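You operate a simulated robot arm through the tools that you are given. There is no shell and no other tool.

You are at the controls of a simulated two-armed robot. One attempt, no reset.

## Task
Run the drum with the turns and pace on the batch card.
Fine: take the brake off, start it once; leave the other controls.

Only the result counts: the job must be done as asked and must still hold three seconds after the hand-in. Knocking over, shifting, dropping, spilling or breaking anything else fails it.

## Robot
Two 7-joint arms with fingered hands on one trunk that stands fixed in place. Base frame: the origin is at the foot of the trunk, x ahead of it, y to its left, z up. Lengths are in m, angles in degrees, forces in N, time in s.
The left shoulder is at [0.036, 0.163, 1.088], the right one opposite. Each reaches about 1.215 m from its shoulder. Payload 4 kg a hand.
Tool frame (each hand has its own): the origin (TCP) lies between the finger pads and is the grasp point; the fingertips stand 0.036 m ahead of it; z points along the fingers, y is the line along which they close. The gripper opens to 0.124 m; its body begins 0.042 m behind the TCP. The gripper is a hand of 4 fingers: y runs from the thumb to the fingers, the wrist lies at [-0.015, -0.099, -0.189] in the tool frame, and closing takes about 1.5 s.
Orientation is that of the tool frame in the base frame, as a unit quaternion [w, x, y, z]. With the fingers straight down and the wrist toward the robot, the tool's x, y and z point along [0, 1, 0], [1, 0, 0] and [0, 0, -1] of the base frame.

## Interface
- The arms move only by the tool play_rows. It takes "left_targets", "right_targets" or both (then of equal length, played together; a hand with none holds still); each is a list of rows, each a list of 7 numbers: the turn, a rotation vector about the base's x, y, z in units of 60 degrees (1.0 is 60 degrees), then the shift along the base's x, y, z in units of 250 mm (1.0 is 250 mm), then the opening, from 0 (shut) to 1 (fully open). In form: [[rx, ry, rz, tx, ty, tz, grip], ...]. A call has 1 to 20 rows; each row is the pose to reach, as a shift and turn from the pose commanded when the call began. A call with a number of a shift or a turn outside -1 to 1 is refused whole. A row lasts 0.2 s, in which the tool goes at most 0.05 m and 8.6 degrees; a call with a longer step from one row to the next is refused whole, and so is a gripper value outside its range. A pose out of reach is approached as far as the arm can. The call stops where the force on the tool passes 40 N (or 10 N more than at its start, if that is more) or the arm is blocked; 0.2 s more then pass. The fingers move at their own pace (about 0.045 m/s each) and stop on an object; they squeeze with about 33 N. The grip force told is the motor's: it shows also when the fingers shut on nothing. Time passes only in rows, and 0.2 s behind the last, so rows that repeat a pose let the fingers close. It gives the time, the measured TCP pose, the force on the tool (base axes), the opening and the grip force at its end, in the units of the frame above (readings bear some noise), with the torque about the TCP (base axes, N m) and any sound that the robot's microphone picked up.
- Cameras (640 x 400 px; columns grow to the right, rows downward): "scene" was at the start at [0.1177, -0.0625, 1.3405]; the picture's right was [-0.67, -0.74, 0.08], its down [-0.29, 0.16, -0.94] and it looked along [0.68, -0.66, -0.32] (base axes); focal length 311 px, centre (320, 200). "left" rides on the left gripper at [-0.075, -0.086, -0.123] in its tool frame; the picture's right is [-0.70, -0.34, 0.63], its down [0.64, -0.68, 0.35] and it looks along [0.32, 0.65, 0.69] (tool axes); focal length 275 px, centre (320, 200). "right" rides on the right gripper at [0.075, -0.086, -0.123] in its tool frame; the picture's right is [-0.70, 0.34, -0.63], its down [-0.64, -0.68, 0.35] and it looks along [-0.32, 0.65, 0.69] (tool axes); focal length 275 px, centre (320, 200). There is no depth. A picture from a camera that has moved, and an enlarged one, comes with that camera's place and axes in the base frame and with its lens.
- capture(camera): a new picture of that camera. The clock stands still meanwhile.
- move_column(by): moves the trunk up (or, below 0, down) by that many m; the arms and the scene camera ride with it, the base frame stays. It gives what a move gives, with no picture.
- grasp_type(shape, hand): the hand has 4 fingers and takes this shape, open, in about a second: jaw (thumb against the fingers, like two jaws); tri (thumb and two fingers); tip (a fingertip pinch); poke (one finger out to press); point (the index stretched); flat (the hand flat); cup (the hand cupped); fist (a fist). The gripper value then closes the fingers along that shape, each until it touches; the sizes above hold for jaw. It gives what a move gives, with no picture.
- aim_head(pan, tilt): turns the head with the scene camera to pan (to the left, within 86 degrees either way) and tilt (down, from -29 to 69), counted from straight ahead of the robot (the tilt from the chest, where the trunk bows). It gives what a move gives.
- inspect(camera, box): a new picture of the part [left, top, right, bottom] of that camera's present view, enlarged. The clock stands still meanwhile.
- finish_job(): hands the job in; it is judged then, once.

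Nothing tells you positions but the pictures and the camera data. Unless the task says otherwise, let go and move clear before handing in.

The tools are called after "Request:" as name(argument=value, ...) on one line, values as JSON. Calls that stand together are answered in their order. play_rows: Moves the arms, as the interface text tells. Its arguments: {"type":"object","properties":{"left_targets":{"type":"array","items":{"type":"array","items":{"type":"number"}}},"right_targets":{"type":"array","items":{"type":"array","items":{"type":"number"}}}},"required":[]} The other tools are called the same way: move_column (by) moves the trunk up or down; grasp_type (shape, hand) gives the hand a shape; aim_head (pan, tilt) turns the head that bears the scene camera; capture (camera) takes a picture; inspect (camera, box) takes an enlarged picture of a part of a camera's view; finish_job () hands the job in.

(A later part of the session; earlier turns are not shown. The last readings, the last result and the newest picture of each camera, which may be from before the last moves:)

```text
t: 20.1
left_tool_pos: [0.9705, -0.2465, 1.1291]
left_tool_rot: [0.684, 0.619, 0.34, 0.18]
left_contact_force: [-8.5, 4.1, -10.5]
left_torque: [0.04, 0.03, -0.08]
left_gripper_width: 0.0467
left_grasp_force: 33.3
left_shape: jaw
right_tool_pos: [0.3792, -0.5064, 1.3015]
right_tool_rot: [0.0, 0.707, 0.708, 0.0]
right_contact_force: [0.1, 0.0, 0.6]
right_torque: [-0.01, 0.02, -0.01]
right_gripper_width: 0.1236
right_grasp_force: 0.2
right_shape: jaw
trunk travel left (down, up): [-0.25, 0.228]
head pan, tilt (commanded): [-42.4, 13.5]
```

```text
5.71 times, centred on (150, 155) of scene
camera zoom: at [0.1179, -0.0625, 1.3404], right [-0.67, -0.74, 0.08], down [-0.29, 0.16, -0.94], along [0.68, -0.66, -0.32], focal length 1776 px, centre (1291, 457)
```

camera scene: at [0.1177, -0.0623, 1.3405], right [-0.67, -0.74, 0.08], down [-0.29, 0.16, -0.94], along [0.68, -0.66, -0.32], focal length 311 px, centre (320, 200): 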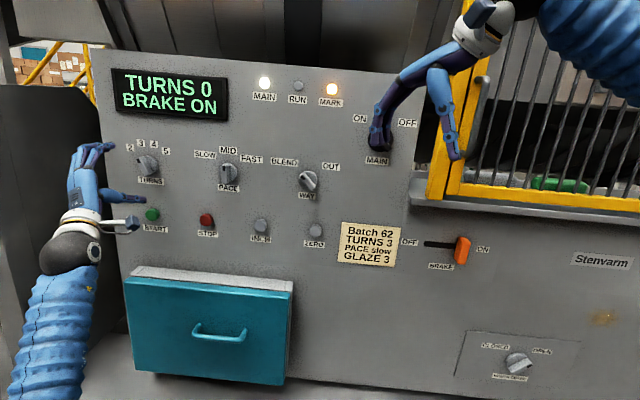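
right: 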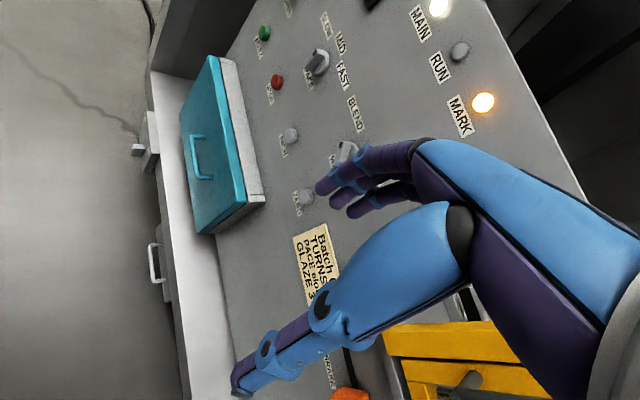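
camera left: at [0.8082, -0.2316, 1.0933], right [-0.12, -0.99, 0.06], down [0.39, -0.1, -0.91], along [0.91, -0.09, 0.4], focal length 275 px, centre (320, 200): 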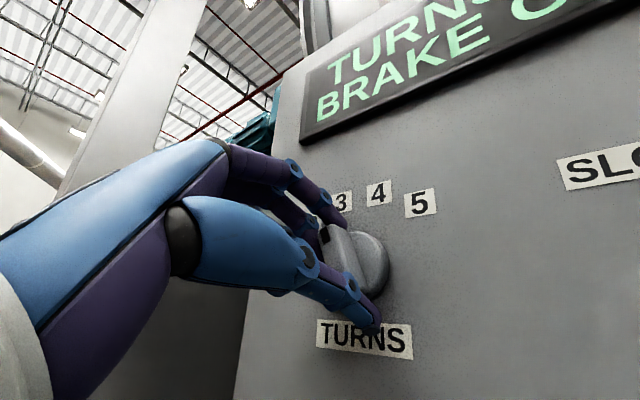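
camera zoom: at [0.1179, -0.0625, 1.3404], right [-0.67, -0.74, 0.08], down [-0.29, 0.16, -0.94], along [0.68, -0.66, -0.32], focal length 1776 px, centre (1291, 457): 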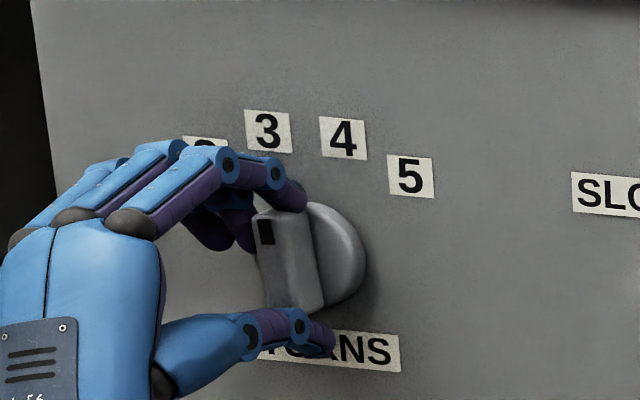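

The knob followed the hand, and the ridge is near -15° ("3"). I'll open and back straight off to verify.

Request:
play_rows(left_targets=[[0, 0, 0, 0, 0, 0, 0.4], [0, 0, 0, 0, 0, 0, 0.6], [0, 0, 0, 0, 0, 0, 0.8], [0, 0, 0, 0, 0, 0, 1], [0, 0, 0, 0, 0, 0, 1], [0, 0, 0, 0, 0, 0, 1], [0, 0, 0, -0.092, 0.096, 0, 1], [0, 0, 0, -0.184, 0.192, 0, 1], [0, 0, 0, -0.276, 0.289, 0, 1], [0, 0, 0, -0.387, 0.405, 0, 1]])

Request:
capture(camera="left")

Request:
inspect(camera="scene", box=[100, 120, 200, 190])

```text
t: 22.3
left_tool_pos: [0.871, -0.1502, 1.1315]
left_tool_rot: [0.685, 0.619, 0.34, 0.179]
left_contact_force: [1.7, -0.3, 0.5]
left_torque: [0.02, 0.0, 0.02]
left_gripper_width: 0.1241
left_grasp_force: 0.1
left_shape: jaw
right_tool_pos: [0.3785, -0.5062, 1.3016]
right_tool_rot: [-0.001, 0.707, 0.708, 0.0]
right_contact_force: [0.6, 0.1, 0.0]
right_torque: [0.0, -0.02, -0.03]
right_gripper_width: 0.1238
right_grasp_force: 0.1
right_shape: jaw
trunk travel left (down, up): [-0.25, 0.228]
head pan, tilt (commanded): [-42.4, 13.5]
```

```text
taken
camera left: at [0.7188, -0.1237, 1.067], right [-0.11, -0.98, -0.16], down [0.57, 0.06, -0.82], along [0.81, -0.18, 0.55], focal length 275 px, centre (320, 200)
```

left: 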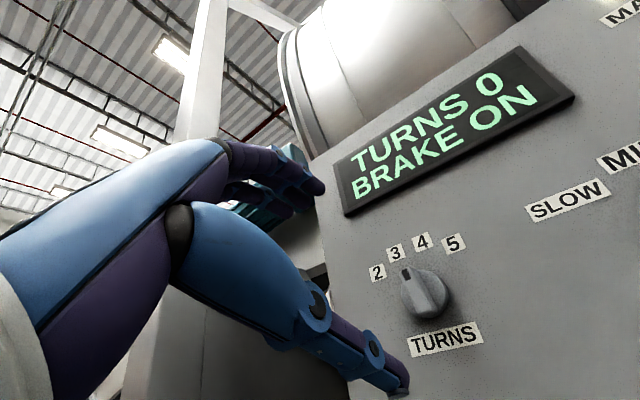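

```text
5.71 times, centred on (150, 155) of scene
camera zoom: at [0.1174, -0.062, 1.3406], right [-0.67, -0.74, 0.08], down [-0.29, 0.16, -0.94], along [0.68, -0.66, -0.32], focal length 1776 px, centre (1291, 457)
```

zoom: 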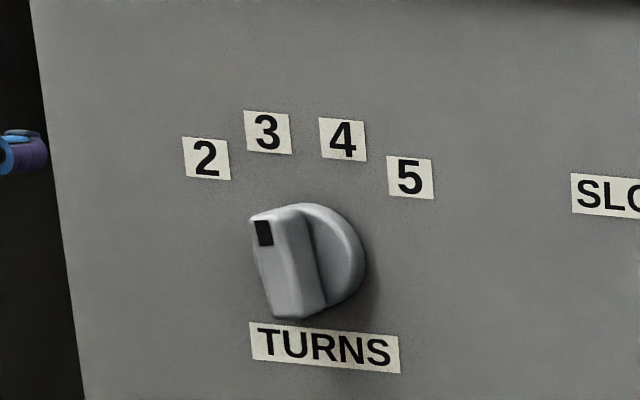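

The knob has turned towards 3. I'll measure the exact angle with the left camera.

Request:
inspect(camera="left", box=[355, 220, 495, 360])

```text
2.86 times, centred on (425, 290) of left
camera zoom: at [0.7188, -0.1237, 1.067], right [-0.11, -0.98, -0.16], down [0.57, 0.06, -0.82], along [0.81, -0.18, 0.55], focal length 786 px, centre (20, -57)
```

zoom: 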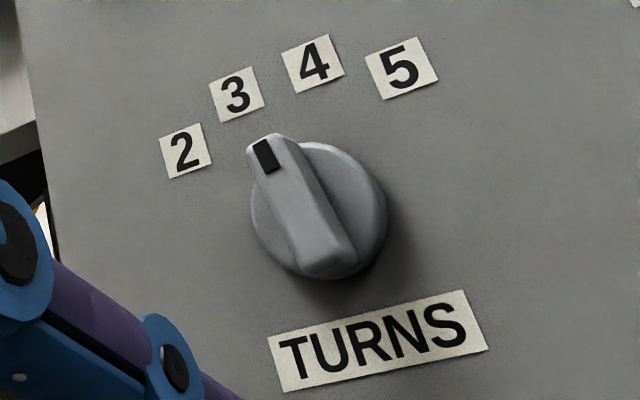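

Request:
inspect(camera="scene", box=[128, 145, 172, 180])

Request:
inspect(camera="left", box=[395, 255, 455, 325])

```text
11.43 times, centred on (150, 162) of scene
camera zoom: at [0.1174, -0.062, 1.3406], right [-0.67, -0.74, 0.08], down [-0.29, 0.16, -0.94], along [0.68, -0.66, -0.32], focal length 3552 px, centre (2263, 629)
```

zoom: 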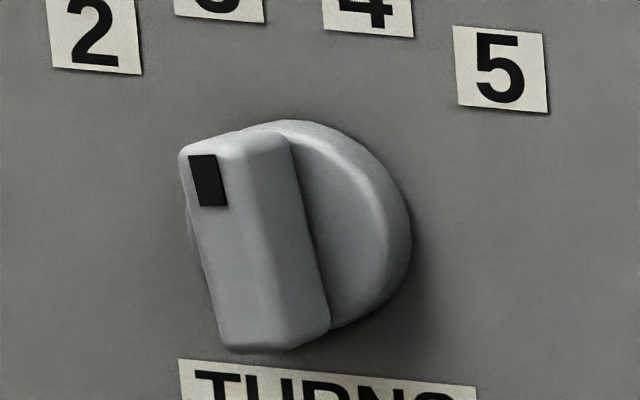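

```text
5.71 times, centred on (425, 290) of left
camera zoom: at [0.7188, -0.1237, 1.067], right [-0.11, -0.98, -0.16], down [0.57, 0.06, -0.82], along [0.81, -0.18, 0.55], focal length 1573 px, centre (-280, -314)
```

zoom: 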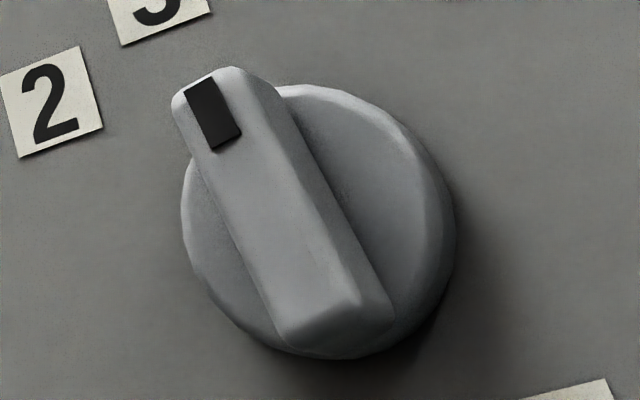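

My measurements put the ridge at about -6°, while "3" should be about -13 to -15°, so it slightly overshot. I'll re-grip at this roll (-14°) and correct it a few degrees back.

Request:
play_rows(left_targets=[[0, 0, 0, 0.08, -0.08, -0.001, 1], [0, 0, 0, 0.16, -0.16, -0.002, 1], [0, 0, 0, 0.24, -0.24, -0.003, 1], [0, 0, 0, 0.32, -0.32, -0.004, 1], [0, 0, 0, 0.395, -0.394, -0.004, 1], [0, 0, 0, 0.395, -0.394, -0.004, 0.6], [0, 0, 0, 0.395, -0.394, -0.004, 0.4], [0, 0, 0, 0.395, -0.394, -0.004, 0.2], [0, 0, 0, 0.395, -0.394, -0.004, 0], [0, 0, 0, 0.395, -0.394, -0.004, 0], [0, 0, 0, 0.395, -0.394, -0.004, 0], [0, 0, 0, 0.395, -0.394, -0.004, 0]])

Request:
inspect(camera="scene", box=[128, 145, 172, 180])

```text
t: 24.9
left_tool_pos: [0.974, -0.2454, 1.1252]
left_tool_rot: [0.684, 0.619, 0.341, 0.179]
left_contact_force: [-6.7, 3.6, -7.1]
left_torque: [0.03, 0.01, -0.05]
left_gripper_width: 0.0394
left_grasp_force: 20.0
left_shape: jaw
right_tool_pos: [0.3792, -0.5064, 1.3003]
right_tool_rot: [0.0, 0.707, 0.707, 0.0]
right_contact_force: [0.3, 0.5, -0.3]
right_torque: [-0.06, 0.02, 0.0]
right_gripper_width: 0.1238
right_grasp_force: 0.0
right_shape: jaw
trunk travel left (down, up): [-0.25, 0.228]
head pan, tilt (commanded): [-42.4, 13.5]
```

```text
11.43 times, centred on (150, 162) of scene
camera zoom: at [0.1179, -0.0624, 1.3404], right [-0.67, -0.74, 0.08], down [-0.29, 0.16, -0.94], along [0.68, -0.66, -0.32], focal length 3552 px, centre (2263, 629)
```

zoom: 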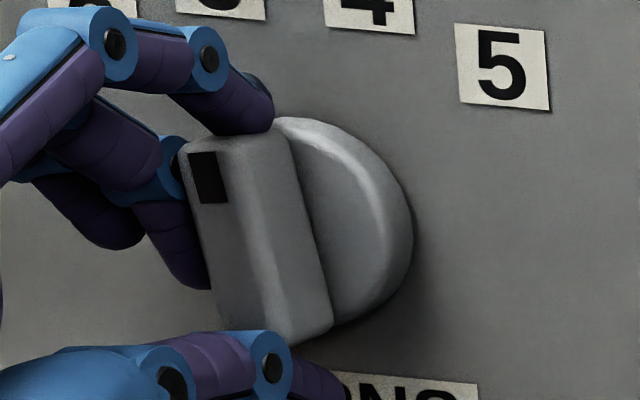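

The knob is held. I'll turn it 8° counter-clockwise and look before releasing.

Request:
play_rows(left_targets=[[0, 0, 0, 0, 0, 0, 0], [-0.031, 0.032, 0, 0, 0, 0, 0], [-0.061, 0.064, 0, 0, 0, 0, 0], [-0.092, 0.096, 0, 0, 0, 0, 0], [-0.092, 0.096, 0, 0, 0, 0, 0]])

Request:
inspect(camera="scene", box=[128, 145, 172, 180])

```text
t: 26.1
left_tool_pos: [0.9717, -0.2442, 1.1264]
left_tool_rot: [0.695, 0.594, 0.383, 0.131]
left_contact_force: [-18.1, 5.5, -23.5]
left_torque: [0.27, 0.14, -0.23]
left_gripper_width: 0.0372
left_grasp_force: 33.0
left_shape: jaw
right_tool_pos: [0.3808, -0.506, 1.3002]
right_tool_rot: [-0.002, 0.707, 0.708, -0.001]
right_contact_force: [0.4, 0.4, 0.1]
right_torque: [0.04, -0.02, -0.03]
right_gripper_width: 0.1238
right_grasp_force: 0.0
right_shape: jaw
trunk travel left (down, up): [-0.25, 0.228]
head pan, tilt (commanded): [-42.4, 13.5]
```

```text
11.43 times, centred on (150, 162) of scene
camera zoom: at [0.1183, -0.0627, 1.3403], right [-0.67, -0.74, 0.08], down [-0.29, 0.16, -0.94], along [0.68, -0.66, -0.32], focal length 3552 px, centre (2263, 629)
```

zoom: 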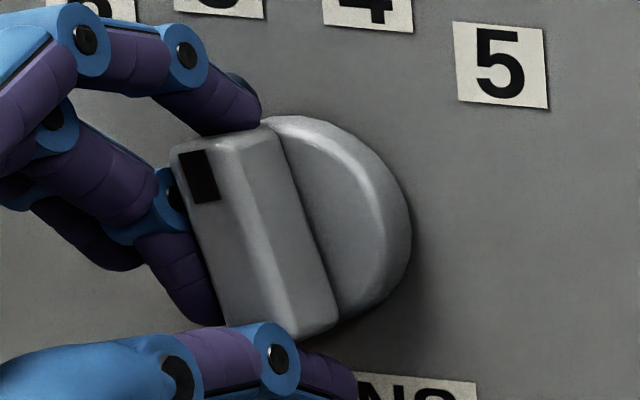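

The ridge now measures about -13°, right at "3". I'll release and back off.

Request:
play_rows(left_targets=[[0, 0, 0, 0, 0, 0, 0.5], [0, 0, 0, 0, 0, 0, 0.8], [0, 0, 0, 0, 0, 0, 1], [0, 0, 0, 0, 0, 0, 1], [0, 0, 0, 0, 0, 0, 1], [0, 0, 0, 0, 0, 0, 1], [0, 0, 0, -0.092, 0.096, 0, 1], [0, 0, 0, -0.184, 0.192, 0, 1], [0, 0, 0, -0.276, 0.289, 0, 1], [0, 0, 0, -0.387, 0.405, 0, 1]])

Request:
inspect(camera="scene", box=[128, 145, 172, 180])

Request:
inspect(camera="left", box=[355, 220, 495, 360])

Request:
inspect(camera="scene", box=[205, 155, 249, 190])

Request:
inspect(camera="scene", box=[286, 163, 330, 198])

```text
t: 28.3
left_tool_pos: [0.8756, -0.143, 1.1283]
left_tool_rot: [0.695, 0.593, 0.384, 0.131]
left_contact_force: [0.1, -0.5, 0.5]
left_torque: [-0.01, 0.01, 0.0]
left_gripper_width: 0.124
left_grasp_force: 0.0
left_shape: jaw
right_tool_pos: [0.3799, -0.5048, 1.3004]
right_tool_rot: [0.0, 0.707, 0.707, 0.001]
right_contact_force: [0.7, 0.5, -0.3]
right_torque: [-0.01, -0.02, -0.04]
right_gripper_width: 0.1236
right_grasp_force: 0.1
right_shape: jaw
trunk travel left (down, up): [-0.25, 0.228]
head pan, tilt (commanded): [-42.4, 13.5]
```

```text
11.43 times, centred on (150, 162) of scene
camera zoom: at [0.1175, -0.062, 1.3406], right [-0.67, -0.74, 0.08], down [-0.29, 0.16, -0.94], along [0.68, -0.66, -0.32], focal length 3552 px, centre (2263, 629)
```

zoom: 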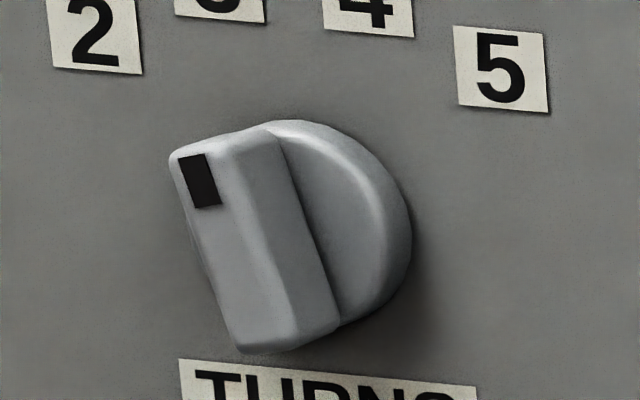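

```text
2.86 times, centred on (425, 290) of left
camera zoom: at [0.7171, -0.1227, 1.0767], right [-0.12, -0.99, -0.05], down [0.49, -0.02, -0.87], along [0.87, -0.13, 0.48], focal length 786 px, centre (20, -57)
```

zoom: 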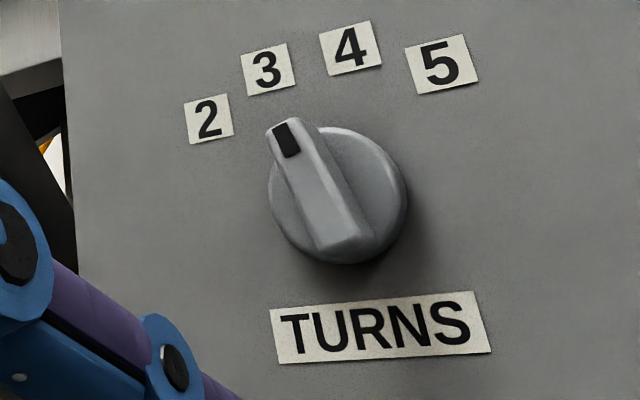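

```text
11.43 times, centred on (227, 172) of scene
camera zoom: at [0.1175, -0.062, 1.3406], right [-0.67, -0.74, 0.08], down [-0.29, 0.16, -0.94], along [0.68, -0.66, -0.32], focal length 3552 px, centre (1383, 514)
```

zoom: 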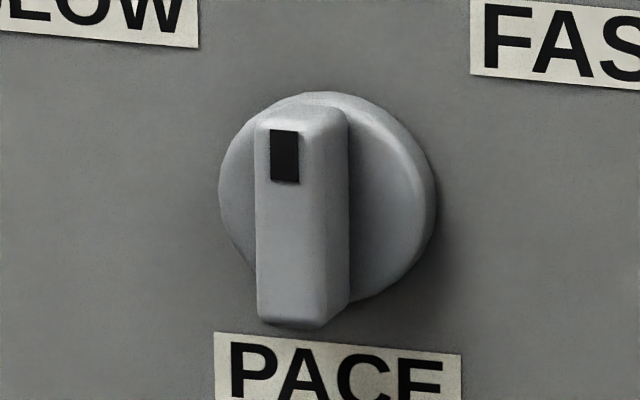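

```text
11.43 times, centred on (308, 180) of scene
camera zoom: at [0.1175, -0.062, 1.3406], right [-0.67, -0.74, 0.08], down [-0.29, 0.16, -0.94], along [0.68, -0.66, -0.32], focal length 3552 px, centre (457, 423)
```

zoom: 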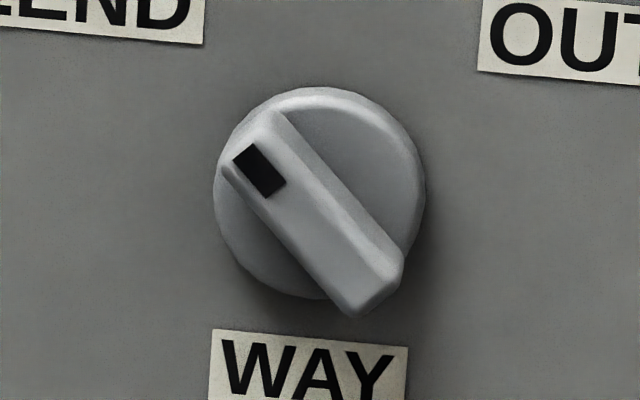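

TURNS now sits at about -13° ("3" is about -15°), good. WAY's BLEND position measures about -44°, so SLOW should likewise be at -45° from MID. I'll move the left hand sideways in front of PACE and test whether roll -45° is reachable there.

Request:
play_rows(left_targets=[[-0.044, 0.046, 0, -0.103, -0.102, 0.002, 1], [-0.088, 0.092, 0, -0.205, -0.203, 0.004, 1], [-0.132, 0.139, 0, -0.308, -0.305, 0.006, 1], [-0.177, 0.185, 0, -0.411, -0.407, 0.008, 1], [-0.221, 0.231, 0, -0.513, -0.508, 0.01, 1], [-0.265, 0.277, 0, -0.616, -0.61, 0.012, 1], [-0.265, 0.277, 0, -0.616, -0.61, 0.012, 1]])

Request:
capture(camera="scene")

Request:
capture(camera="left")

```text
t: 29.6
left_tool_pos: [0.8123, -0.1371, 1.0524]
left_tool_rot: [0.691, 0.571, 0.438, 0.068]
left_contact_force: [0.2, 0.8, -0.3]
left_torque: [0.04, -0.03, 0.03]
left_gripper_width: 0.1241
left_grasp_force: 0.0
left_shape: jaw
left hand out of reach, approached as far as the arm can: row 3, 4, 5, 6
right_tool_pos: [0.3803, -0.5059, 1.2997]
right_tool_rot: [0.0, 0.707, 0.707, 0.0]
right_contact_force: [0.3, -0.2, 0.2]
right_torque: [0.02, 0.0, -0.02]
right_gripper_width: 0.1238
right_grasp_force: 0.2
right_shape: jaw
trunk travel left (down, up): [-0.25, 0.228]
head pan, tilt (commanded): [-42.4, 13.5]
stopped in row 6 (left hand): the arm was blocked; the commanded pose is now the measured one
```

```text
taken
camera scene: at [0.1174, -0.0629, 1.3405], right [-0.67, -0.74, 0.08], down [-0.29, 0.16, -0.94], along [0.68, -0.66, -0.32], focal length 311 px, centre (320, 200)
```

scene: 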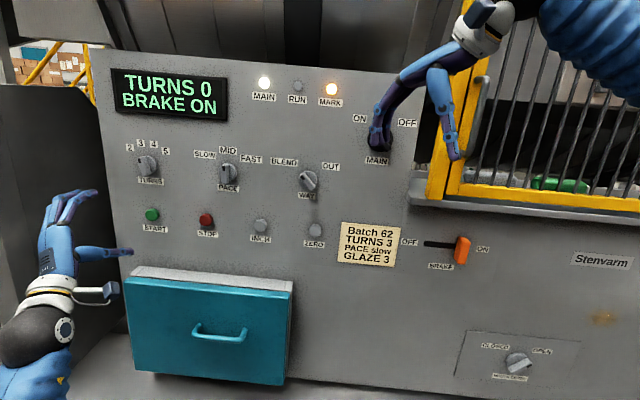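

```text
taken
camera left: at [0.6477, -0.121, 1.0253], right [-0.13, -0.99, 0.06], down [0.35, -0.1, -0.93], along [0.93, -0.1, 0.36], focal length 275 px, centre (320, 200)
```

left: 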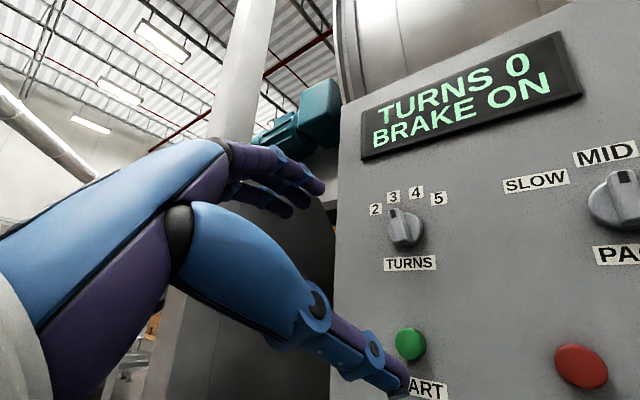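

The left arm can't follow that far across with this roll, so I'll use the right hand for PACE. I'm pulling the left hand back out of the way and swinging the right hand round towards PACE.

Request:
play_rows(left_targets=[[0, 0, 0, -0.057, 0.114, 0, 1], [0, 0, 0, -0.114, 0.229, 0, 1], [0, 0, 0, -0.171, 0.343, 0, 1], [0, 0, 0, -0.229, 0.457, 0, 1], [0, 0, 0, -0.286, 0.571, 0, 1], [0, 0, 0, -0.343, 0.686, 0, 1], [0, 0, 0, -0.4, 0.8, 0, 1]], right_targets=[[-0.043, -0.101, -0.043, 0.097, 0.06, -0.046, 1], [-0.086, -0.201, -0.086, 0.194, 0.12, -0.091, 1], [-0.129, -0.302, -0.129, 0.291, 0.18, -0.137, 1], [-0.173, -0.403, -0.173, 0.389, 0.24, -0.183, 1], [-0.216, -0.504, -0.216, 0.486, 0.3, -0.229, 1], [-0.259, -0.604, -0.259, 0.583, 0.36, -0.274, 1], [-0.302, -0.705, -0.302, 0.68, 0.42, -0.32, 1]])

```text
t: 31.2
left_tool_pos: [0.7114, 0.0621, 1.053]
left_tool_rot: [0.692, 0.57, 0.438, 0.066]
left_contact_force: [0.2, 0.0, 0.0]
left_torque: [-0.05, 0.0, 0.0]
left_gripper_width: 0.1239
left_grasp_force: 0.0
left_shape: jaw
right_tool_pos: [0.5518, -0.4001, 1.2187]
right_tool_rot: [0.362, 0.751, 0.533, 0.144]
right_contact_force: [-0.3, -0.2, -0.1]
right_torque: [-0.01, 0.03, -0.02]
right_gripper_width: 0.1234
right_grasp_force: 0.1
right_shape: jaw
trunk travel left (down, up): [-0.25, 0.228]
head pan, tilt (commanded): [-42.4, 13.5]
```

Both moved as commanded. I'll finish the right hand's turn and bring it in front of PACE.

Request:
play_rows(right_targets=[[-0.043, -0.101, -0.043, 0.098, 0.06, -0.051, 1], [-0.086, -0.201, -0.086, 0.196, 0.121, -0.102, 1], [-0.129, -0.302, -0.129, 0.294, 0.181, -0.153, 1], [-0.173, -0.403, -0.173, 0.392, 0.241, -0.203, 1], [-0.216, -0.504, -0.216, 0.49, 0.301, -0.254, 1], [-0.259, -0.604, -0.259, 0.588, 0.362, -0.305, 1], [-0.302, -0.705, -0.302, 0.686, 0.422, -0.356, 1]])

Request:
capture(camera="scene")

Request:
capture(camera="right")

```text
t: 32.8
left_tool_pos: [0.7122, 0.0642, 1.0531]
left_tool_rot: [0.692, 0.57, 0.438, 0.065]
left_contact_force: [-0.3, 0.1, 0.6]
left_torque: [0.01, 0.0, 0.0]
left_gripper_width: 0.1237
left_grasp_force: 0.0
left_shape: jaw
right_tool_pos: [0.7876, -0.3472, 1.1867]
right_tool_rot: [0.647, 0.656, 0.287, 0.261]
right_contact_force: [0.3, -0.1, 0.7]
right_torque: [0.02, 0.02, -0.05]
right_gripper_width: 0.1239
right_grasp_force: 0.0
right_shape: jaw
right hand out of reach, approached as far as the arm can: row 5, 6, 7
trunk travel left (down, up): [-0.25, 0.228]
head pan, tilt (commanded): [-42.4, 13.5]
```

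```text
taken
camera scene: at [0.1198, -0.0608, 1.3401], right [-0.67, -0.74, 0.09], down [-0.29, 0.16, -0.94], along [0.68, -0.66, -0.32], focal length 311 px, centre (320, 200)
```

scene: 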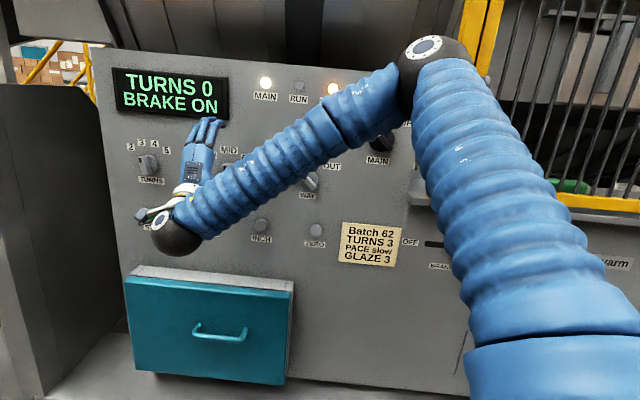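

```text
taken
camera right: at [0.7482, -0.2073, 1.1018], right [-0.93, -0.05, 0.37], down [-0.23, -0.7, -0.67], along [0.3, -0.71, 0.64], focal length 275 px, centre (320, 200)
```

right: 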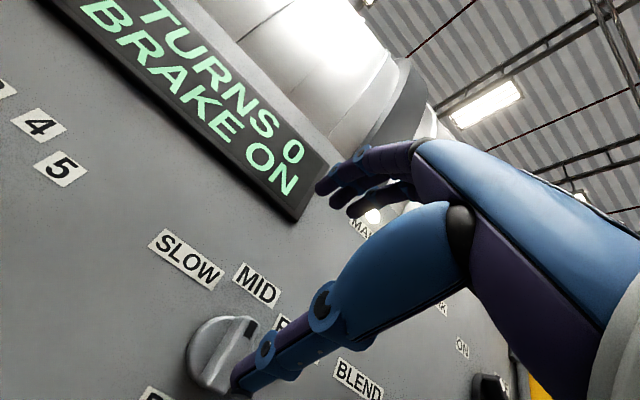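

The right arm hits its limit here too: the orientation is reached but the position is off, with the elbow high. No contact occurred. I'll back the right arm out along the same path to its start pose.

Request:
play_rows(right_targets=[[0.043, 0.101, 0.043, -0.098, -0.06, 0.051, 1], [0.086, 0.201, 0.086, -0.196, -0.121, 0.102, 1], [0.129, 0.302, 0.129, -0.294, -0.181, 0.153, 1], [0.173, 0.403, 0.173, -0.392, -0.241, 0.203, 1], [0.216, 0.504, 0.216, -0.49, -0.301, 0.254, 1], [0.259, 0.604, 0.259, -0.588, -0.362, 0.305, 1], [0.302, 0.705, 0.302, -0.686, -0.422, 0.356, 1]])

Request:
play_rows(right_targets=[[0.043, 0.101, 0.043, -0.097, -0.06, 0.046, 1], [0.086, 0.201, 0.086, -0.194, -0.12, 0.091, 1], [0.129, 0.302, 0.129, -0.291, -0.18, 0.137, 1], [0.173, 0.403, 0.173, -0.389, -0.24, 0.183, 1], [0.216, 0.504, 0.216, -0.486, -0.3, 0.229, 1], [0.259, 0.604, 0.259, -0.583, -0.36, 0.274, 1], [0.302, 0.705, 0.302, -0.68, -0.42, 0.32, 1]])

Request:
capture(camera="scene")

```text
t: 34.4
left_tool_pos: [0.7098, 0.0626, 1.0555]
left_tool_rot: [0.692, 0.57, 0.438, 0.067]
left_contact_force: [0.4, -0.3, 0.2]
left_torque: [-0.03, 0.02, 0.0]
left_gripper_width: 0.1239
left_grasp_force: 0.0
left_shape: jaw
right_tool_pos: [0.6151, -0.4563, 1.2791]
right_tool_rot: [0.343, 0.745, 0.553, 0.147]
right_contact_force: [0.2, 0.3, 0.0]
right_torque: [-0.04, -0.01, 0.03]
right_gripper_width: 0.1239
right_grasp_force: 0.1
right_shape: jaw
trunk travel left (down, up): [-0.25, 0.228]
head pan, tilt (commanded): [-42.4, 13.5]
```

```text
t: 36.0
left_tool_pos: [0.71, 0.0634, 1.0549]
left_tool_rot: [0.692, 0.57, 0.438, 0.066]
left_contact_force: [-0.7, 0.2, 0.0]
left_torque: [-0.01, -0.02, -0.03]
left_gripper_width: 0.1239
left_grasp_force: 0.0
left_shape: jaw
right_tool_pos: [0.4427, -0.5604, 1.3567]
right_tool_rot: [-0.023, 0.697, 0.717, 0.004]
right_contact_force: [0.1, -0.1, -0.1]
right_torque: [-0.02, -0.01, -0.02]
right_gripper_width: 0.1237
right_grasp_force: 0.0
right_shape: jaw
trunk travel left (down, up): [-0.25, 0.228]
head pan, tilt (commanded): [-42.4, 13.5]
```

```text
taken
camera scene: at [0.1174, -0.0625, 1.3406], right [-0.67, -0.74, 0.08], down [-0.29, 0.16, -0.94], along [0.68, -0.66, -0.32], focal length 311 px, centre (320, 200)
```

scene: 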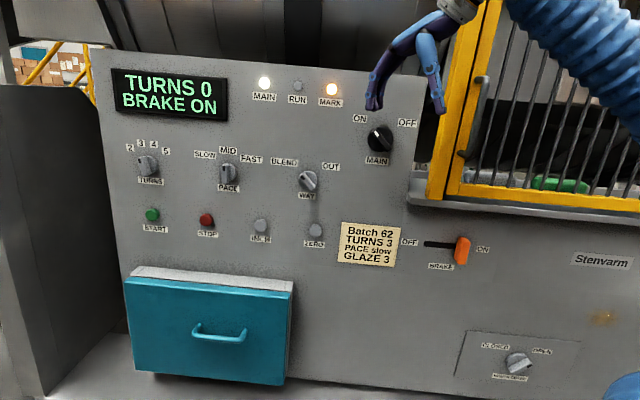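

The right hand is clear of everything. I'll now test whether the left arm can reach PACE with its wrist on the lower left (roll about +50°), where it has more freedom.

Request:
play_rows(left_targets=[[0.078, -0.083, -0.002, 0.004, -0.12, 0.025, 1], [0.156, -0.166, -0.004, 0.008, -0.24, 0.051, 1], [0.235, -0.249, -0.006, 0.012, -0.36, 0.076, 1], [0.313, -0.331, -0.007, 0.016, -0.48, 0.101, 1], [0.391, -0.414, -0.009, 0.02, -0.6, 0.127, 1], [0.469, -0.497, -0.011, 0.024, -0.72, 0.152, 1]])

```text
t: 37.4
left_tool_pos: [0.7157, -0.1197, 1.0914]
left_tool_rot: [0.623, 0.685, 0.215, 0.31]
left_contact_force: [-0.2, -0.2, 0.1]
left_torque: [0.01, 0.02, 0.01]
left_gripper_width: 0.1239
left_grasp_force: 0.0
left_shape: jaw
right_tool_pos: [0.4441, -0.5605, 1.3561]
right_tool_rot: [-0.022, 0.697, 0.717, 0.004]
right_contact_force: [-0.1, 0.0, -0.7]
right_torque: [0.02, -0.02, 0.02]
right_gripper_width: 0.124
right_grasp_force: 0.0
right_shape: jaw
trunk travel left (down, up): [-0.25, 0.228]
head pan, tilt (commanded): [-42.4, 13.5]
```

Request:
play_rows(left_targets=[[0.075, -0.086, -0.002, 0.004, -0.117, 0.026, 1], [0.151, -0.171, -0.005, 0.008, -0.234, 0.053, 1], [0.226, -0.257, -0.007, 0.012, -0.352, 0.079, 1], [0.301, -0.342, -0.009, 0.016, -0.469, 0.105, 1], [0.377, -0.428, -0.011, 0.02, -0.586, 0.132, 1], [0.452, -0.513, -0.0135, 0.024, -0.703, 0.158, 1]])

Request:
capture(camera="scene")

Request:
capture(camera="left")

```text
t: 38.8
left_tool_pos: [0.7377, -0.2787, 1.1663]
left_tool_rot: [0.48, 0.725, -0.05, 0.492]
left_contact_force: [-1.2, 0.0, -0.4]
left_torque: [0.0, 0.02, -0.02]
left_gripper_width: 0.1239
left_grasp_force: 0.1
left_shape: jaw
left hand out of reach, approached as far as the arm can: row 3, 4, 5, 6
right_tool_pos: [0.4426, -0.561, 1.3554]
right_tool_rot: [-0.022, 0.697, 0.717, 0.003]
right_contact_force: [-0.7, 0.0, -1.0]
right_torque: [0.01, -0.04, 0.01]
right_gripper_width: 0.1236
right_grasp_force: 0.0
right_shape: jaw
trunk travel left (down, up): [-0.25, 0.228]
head pan, tilt (commanded): [-42.4, 13.5]
```

```text
taken
camera scene: at [0.117, -0.0638, 1.3405], right [-0.67, -0.74, 0.08], down [-0.29, 0.16, -0.94], along [0.68, -0.65, -0.32], focal length 311 px, centre (320, 200)
```

scene: 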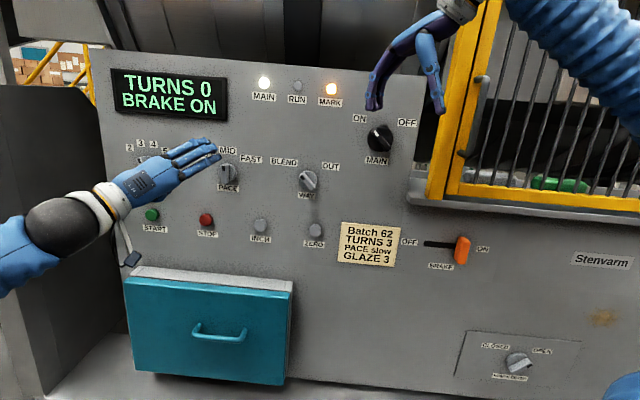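

```text
taken
camera left: at [0.6643, -0.1701, 1.0611], right [0.25, -0.57, -0.78], down [0.93, 0.36, 0.03], along [0.27, -0.74, 0.62], focal length 275 px, centre (320, 200)
```

left: 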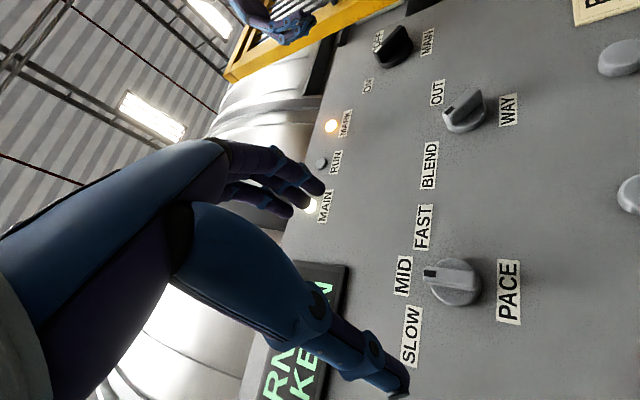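

The left hand reaches the right orientation at PACE but sits about 35 mm too high, so lowering the trunk should give the arm the room it needs. First I'll move the right hand a little further from the panel, then lower the trunk 0.10 m.

Request:
play_rows(right_targets=[[0, 0, 0, -0.1, 0.1, 0, 1], [0, 0, 0, -0.2, 0.2, 0, 1], [0, 0, 0, -0.28, 0.28, 0, 1]])

Request:
move_column(by=-0.1)

Request:
capture(camera="scene")

```text
t: 39.6
left_tool_pos: [0.7376, -0.2761, 1.1674]
left_tool_rot: [0.481, 0.724, -0.051, 0.492]
left_contact_force: [-0.1, 0.2, -0.5]
left_torque: [-0.01, 0.0, 0.02]
left_gripper_width: 0.1237
left_grasp_force: 0.1
left_shape: jaw
right_tool_pos: [0.3739, -0.4877, 1.3577]
right_tool_rot: [-0.021, 0.697, 0.717, 0.004]
right_contact_force: [-0.2, 0.5, -0.3]
right_torque: [0.01, -0.02, -0.02]
right_gripper_width: 0.1238
right_grasp_force: 0.0
right_shape: jaw
trunk travel left (down, up): [-0.25, 0.228]
head pan, tilt (commanded): [-42.4, 13.5]
```

```text
t: 40.9
left_tool_pos: [0.7398, -0.2768, 1.0684]
left_tool_rot: [0.481, 0.724, -0.051, 0.491]
left_contact_force: [0.0, 0.3, -0.2]
left_torque: [0.01, 0.0, 0.01]
left_gripper_width: 0.1239
left_grasp_force: 0.0
left_shape: jaw
right_tool_pos: [0.3746, -0.4909, 1.2588]
right_tool_rot: [-0.021, 0.697, 0.716, 0.004]
right_contact_force: [-0.5, -0.8, 0.3]
right_torque: [-0.04, -0.03, -0.02]
right_gripper_width: 0.124
right_grasp_force: 0.0
right_shape: jaw
trunk travel left (down, up): [-0.15, 0.328]
head pan, tilt (commanded): [-42.4, 13.5]
```

```text
taken
camera scene: at [0.1752, -0.0623, 1.2182], right [-0.65, -0.74, 0.17], down [-0.41, 0.16, -0.9], along [0.64, -0.66, -0.41], focal length 311 px, centre (320, 200)
```

scene: 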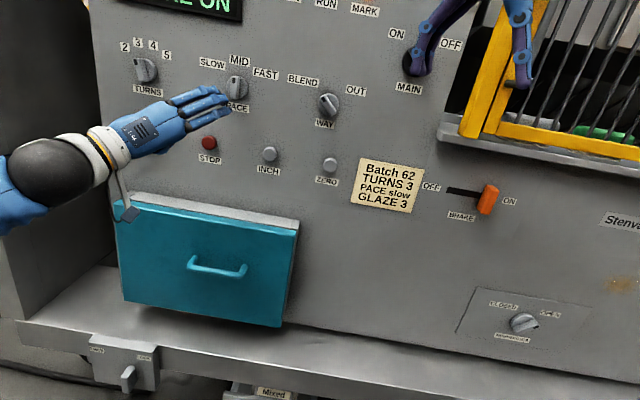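

Lowering the trunk worked and also bowed the robot slightly forward. I'll now move the left hand up to PACE at roll +60°, 0.15 m off the panel.

Request:
play_rows(left_targets=[[0.026, -0.054, 0.01, 0.012, -0.063, 0.083, 1], [0.053, -0.108, 0.021, 0.025, -0.127, 0.167, 1], [0.079, -0.162, 0.031, 0.037, -0.19, 0.25, 1], [0.079, -0.162, 0.031, 0.037, -0.19, 0.25, 1]])

Request:
capture(camera="left")

Request:
capture(camera="scene")

```text
t: 41.9
left_tool_pos: [0.7525, -0.3196, 1.138]
left_tool_rot: [0.435, 0.706, -0.103, 0.549]
left_contact_force: [-0.8, 0.2, 0.1]
left_torque: [-0.01, -0.03, 0.03]
left_gripper_width: 0.1239
left_grasp_force: 0.1
left_shape: jaw
left hand out of reach, approached as far as the arm can: row 2, 3, 4
right_tool_pos: [0.377, -0.4907, 1.258]
right_tool_rot: [-0.021, 0.697, 0.717, 0.003]
right_contact_force: [0.8, -0.3, 0.2]
right_torque: [-0.01, -0.02, 0.0]
right_gripper_width: 0.1238
right_grasp_force: 0.1
right_shape: jaw
trunk travel left (down, up): [-0.15, 0.328]
head pan, tilt (commanded): [-42.4, 13.5]
```

```text
taken
camera left: at [0.6927, -0.2033, 1.0325], right [0.38, -0.49, -0.78], down [0.9, 0.37, 0.21], along [0.19, -0.79, 0.59], focal length 275 px, centre (320, 200)
```

left: 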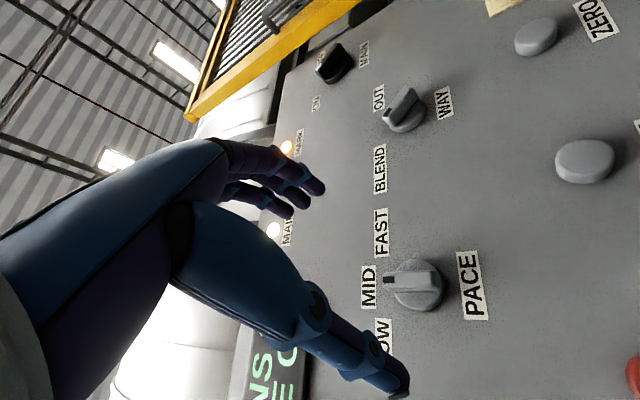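

```text
taken
camera scene: at [0.1767, -0.0621, 1.2174], right [-0.65, -0.74, 0.17], down [-0.41, 0.16, -0.9], along [0.64, -0.66, -0.41], focal length 311 px, centre (320, 200)
```

scene: 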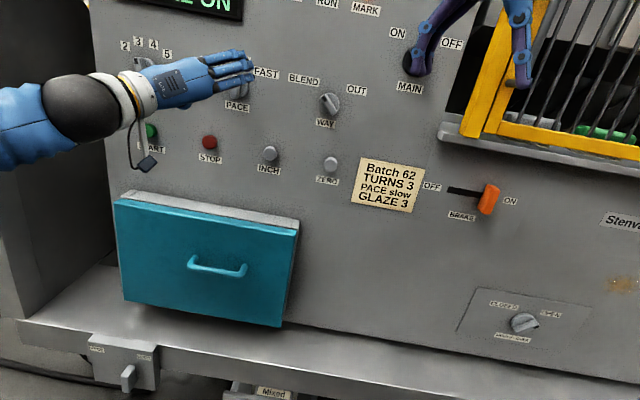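

Roll +60° is now reachable at PACE within a few mm. Lowering the trunk another 0.1 m should allow the ideal +90° grip across the ridge.

Request:
move_column(by=-0.1)

Request:
capture(camera="scene")

```text
t: 43.3
left_tool_pos: [0.7509, -0.3203, 1.0426]
left_tool_rot: [0.437, 0.701, -0.101, 0.555]
left_contact_force: [0.3, 0.0, 0.1]
left_torque: [0.05, 0.05, -0.01]
left_gripper_width: 0.124
left_grasp_force: 0.1
left_shape: jaw
right_tool_pos: [0.3745, -0.4914, 1.1601]
right_tool_rot: [-0.021, 0.697, 0.716, 0.003]
right_contact_force: [-1.4, 0.1, -0.4]
right_torque: [-0.03, 0.02, 0.04]
right_gripper_width: 0.1237
right_grasp_force: 0.1
right_shape: jaw
trunk travel left (down, up): [-0.05, 0.428]
head pan, tilt (commanded): [-42.4, 13.5]
```

```text
taken
camera scene: at [0.2483, -0.0623, 1.0743], right [-0.61, -0.74, 0.28], down [-0.56, 0.16, -0.81], along [0.55, -0.66, -0.51], focal length 311 px, centre (320, 200)
```

scene: 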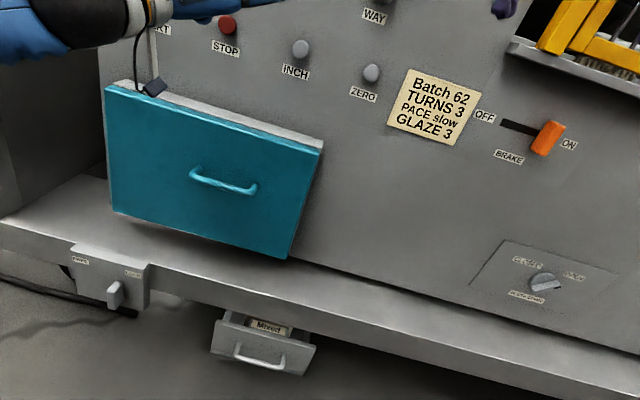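

Request:
aim_head(pan=-42.4, tilt=-8)

Request:
play_rows(left_targets=[[0.058, -0.06, 0, -0.003, -0.005, 0.118, 1], [0.115, -0.121, 0, -0.005, -0.011, 0.236, 1], [0.173, -0.181, 0, -0.008, -0.016, 0.354, 1], [0.173, -0.181, 0, -0.008, -0.016, 0.354, 1]])

Request:
capture(camera="scene")

```text
t: 44.1
left_tool_pos: [0.7539, -0.3209, 1.0401]
left_tool_rot: [0.436, 0.702, -0.1, 0.554]
left_contact_force: [0.6, 0.2, -0.3]
left_torque: [-0.02, -0.03, 0.0]
left_gripper_width: 0.1238
left_grasp_force: 0.1
left_shape: jaw
right_tool_pos: [0.3762, -0.4907, 1.1575]
right_tool_rot: [-0.022, 0.697, 0.717, 0.003]
right_contact_force: [-0.4, -1.0, -0.4]
right_torque: [0.03, -0.02, -0.02]
right_gripper_width: 0.1238
right_grasp_force: 0.1
right_shape: jaw
trunk travel left (down, up): [-0.05, 0.428]
head pan, tilt (commanded): [-42.4, -8.0]
```

```text
t: 45.1
left_tool_pos: [0.7525, -0.3251, 1.128]
left_tool_rot: [0.36, 0.683, -0.19, 0.606]
left_contact_force: [0.4, -0.2, -1.0]
left_torque: [0.0, -0.04, -0.01]
left_gripper_width: 0.124
left_grasp_force: 0.1
left_shape: jaw
right_tool_pos: [0.3767, -0.4901, 1.1572]
right_tool_rot: [-0.022, 0.697, 0.717, 0.002]
right_contact_force: [0.4, -0.5, -1.0]
right_torque: [-0.01, 0.02, -0.02]
right_gripper_width: 0.124
right_grasp_force: 0.0
right_shape: jaw
trunk travel left (down, up): [-0.05, 0.428]
head pan, tilt (commanded): [-42.4, -8.0]
```

```text
taken
camera scene: at [0.2596, -0.0572, 1.1058], right [-0.61, -0.74, 0.28], down [-0.32, -0.09, -0.94], along [0.72, -0.67, -0.18], focal length 311 px, centre (320, 200)
```

scene: 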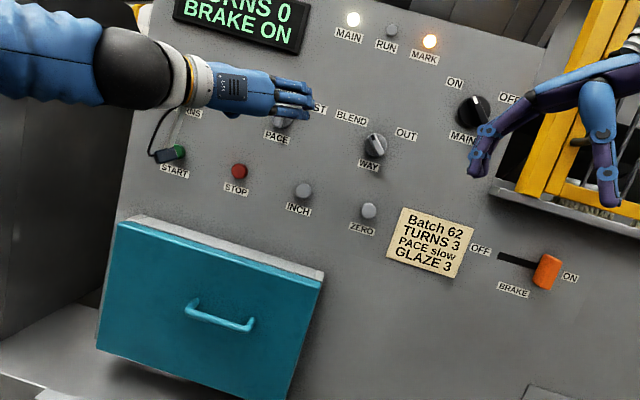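

Roll +75° is reached with no limit. I'll continue to +90°.

Request:
play_rows(left_targets=[[0.058, -0.06, 0, 0, 0, 0, 1], [0.115, -0.121, 0, 0, 0, 0, 1], [0.173, -0.181, 0, 0, 0, 0, 1], [0.173, -0.181, 0, 0, 0, 0, 1]])

Request:
capture(camera="left")

```text
t: 46.1
left_tool_pos: [0.7507, -0.3243, 1.1278]
left_tool_rot: [0.276, 0.652, -0.278, 0.649]
left_contact_force: [0.6, -0.3, -0.3]
left_torque: [0.0, 0.0, -0.02]
left_gripper_width: 0.1239
left_grasp_force: 0.1
left_shape: jaw
right_tool_pos: [0.3761, -0.4904, 1.1566]
right_tool_rot: [-0.023, 0.697, 0.716, 0.003]
right_contact_force: [0.8, -0.1, -0.6]
right_torque: [0.04, 0.05, -0.02]
right_gripper_width: 0.1239
right_grasp_force: 0.0
right_shape: jaw
trunk travel left (down, up): [-0.05, 0.428]
head pan, tilt (commanded): [-42.4, -8.0]
```

```text
taken
camera left: at [0.7272, -0.175, 1.0543], right [0.68, -0.22, -0.7], down [0.73, 0.22, 0.64], along [0.01, -0.95, 0.31], focal length 275 px, centre (320, 200)
```

left: 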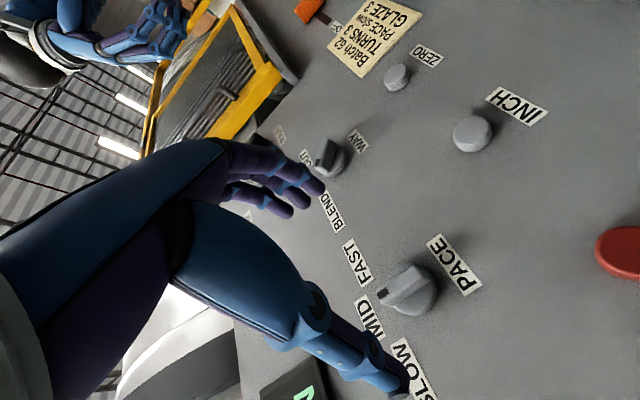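

Request:
inspect(camera="left", box=[350, 230, 470, 340])

Request:
capture(camera="right")

```text
3.64 times, centred on (410, 285) of left
camera zoom: at [0.7272, -0.175, 1.0543], right [0.68, -0.22, -0.7], down [0.73, 0.22, 0.64], along [0.01, -0.95, 0.31], focal length 1001 px, centre (-7, -109)
```

zoom: 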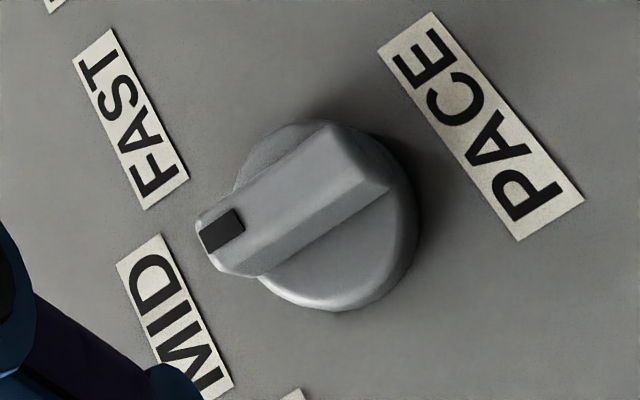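

```text
taken
camera right: at [0.2909, -0.4211, 1.2848], right [0.37, -0.71, 0.6], down [-0.67, -0.65, -0.35], along [0.64, -0.27, -0.72], focal length 275 px, centre (320, 200)
```

right: 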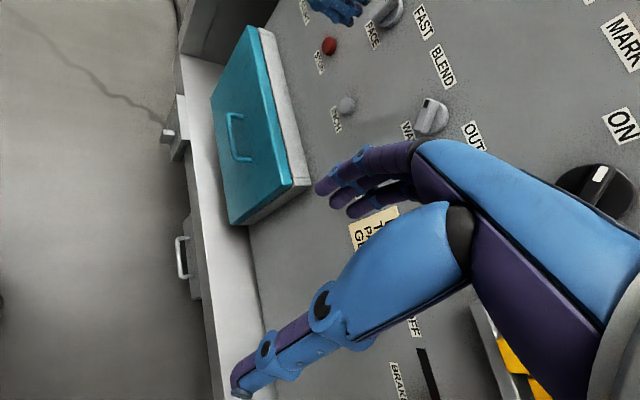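

The ridge is precisely on the tool axis at roll +90°. I'll advance onto the PACE knob.

Request:
play_rows(left_targets=[[0, 0, 0, 0.088, -0.093, 0, 1], [0, 0, 0, 0.177, -0.185, 0, 1], [0, 0, 0, 0.265, -0.278, 0, 1], [0, 0, 0, 0.265, -0.278, 0, 1]])

Request:
capture(camera="left")

Request:
inspect(camera="scene", box=[180, 60, 400, 200])

```text
t: 47.1
left_tool_pos: [0.8148, -0.3926, 1.1298]
left_tool_rot: [0.276, 0.652, -0.278, 0.649]
left_contact_force: [-0.5, -0.3, 1.0]
left_torque: [0.02, -0.03, 0.03]
left_gripper_width: 0.1237
left_grasp_force: 0.0
left_shape: jaw
right_tool_pos: [0.3752, -0.4903, 1.1592]
right_tool_rot: [-0.022, 0.697, 0.716, 0.003]
right_contact_force: [0.1, -0.2, 0.1]
right_torque: [0.01, -0.01, -0.02]
right_gripper_width: 0.124
right_grasp_force: 0.1
right_shape: jaw
trunk travel left (down, up): [-0.05, 0.428]
head pan, tilt (commanded): [-42.4, -8.0]
```

```text
taken
camera left: at [0.7918, -0.2437, 1.0551], right [0.68, -0.22, -0.7], down [0.73, 0.22, 0.64], along [0.01, -0.95, 0.31], focal length 275 px, centre (320, 200)
```

left: 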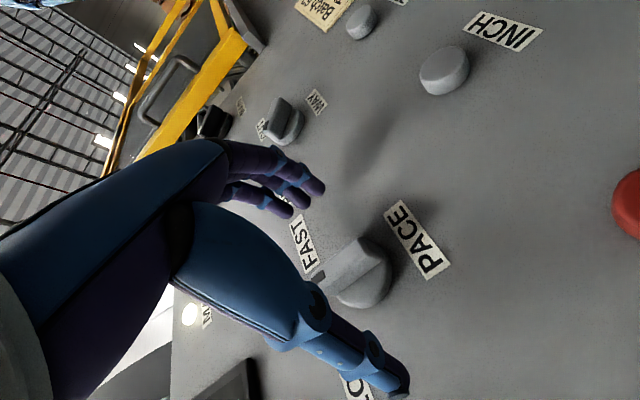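

```text
2.86 times, centred on (290, 130) of scene
camera zoom: at [0.2581, -0.057, 1.1068], right [-0.61, -0.74, 0.28], down [-0.32, -0.09, -0.94], along [0.72, -0.67, -0.18], focal length 888 px, centre (406, 400)
```

zoom: 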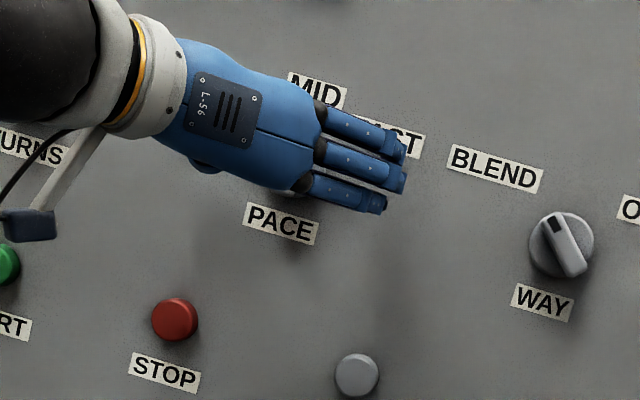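

Everything is positioned with no contact. I'm closing the fingers on the PACE ridge.

Request:
play_rows(left_targets=[[0, 0, 0, 0, 0, 0, 0.6], [0, 0, 0, 0, 0, 0, 0.4], [0, 0, 0, 0, 0, 0, 0.2], [0, 0, 0, 0, 0, 0, 0.1], [0, 0, 0, 0, 0, 0, 0], [0, 0, 0, 0, 0, 0, 0], [0, 0, 0, 0, 0, 0, 0], [0, 0, 0, 0, 0, 0, 0], [0, 0, 0, 0, 0, 0, 0]])

Request:
inspect(camera="left", box=[230, 170, 450, 350])

```text
t: 49.1
left_tool_pos: [0.8164, -0.3927, 1.1293]
left_tool_rot: [0.277, 0.652, -0.278, 0.648]
left_contact_force: [-0.2, 3.1, 0.3]
left_torque: [0.07, 0.0, -0.07]
left_gripper_width: 0.0156
left_grasp_force: 33.1
left_shape: jaw
right_tool_pos: [0.3758, -0.49, 1.1589]
right_tool_rot: [-0.021, 0.697, 0.716, 0.003]
right_contact_force: [0.6, 0.0, -0.5]
right_torque: [0.01, 0.02, -0.02]
right_gripper_width: 0.1239
right_grasp_force: 0.1
right_shape: jaw
trunk travel left (down, up): [-0.05, 0.428]
head pan, tilt (commanded): [-42.4, -8.0]
```

```text
2.22 times, centred on (340, 260) of left
camera zoom: at [0.792, -0.2435, 1.0546], right [0.68, -0.22, -0.7], down [0.73, 0.22, 0.64], along [0.01, -0.95, 0.31], focal length 612 px, centre (276, 67)
```

zoom: 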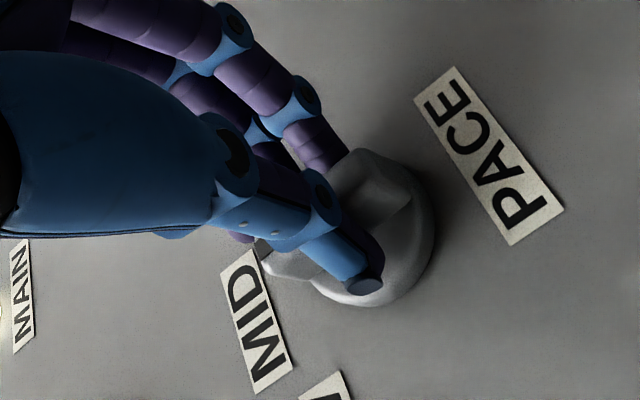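

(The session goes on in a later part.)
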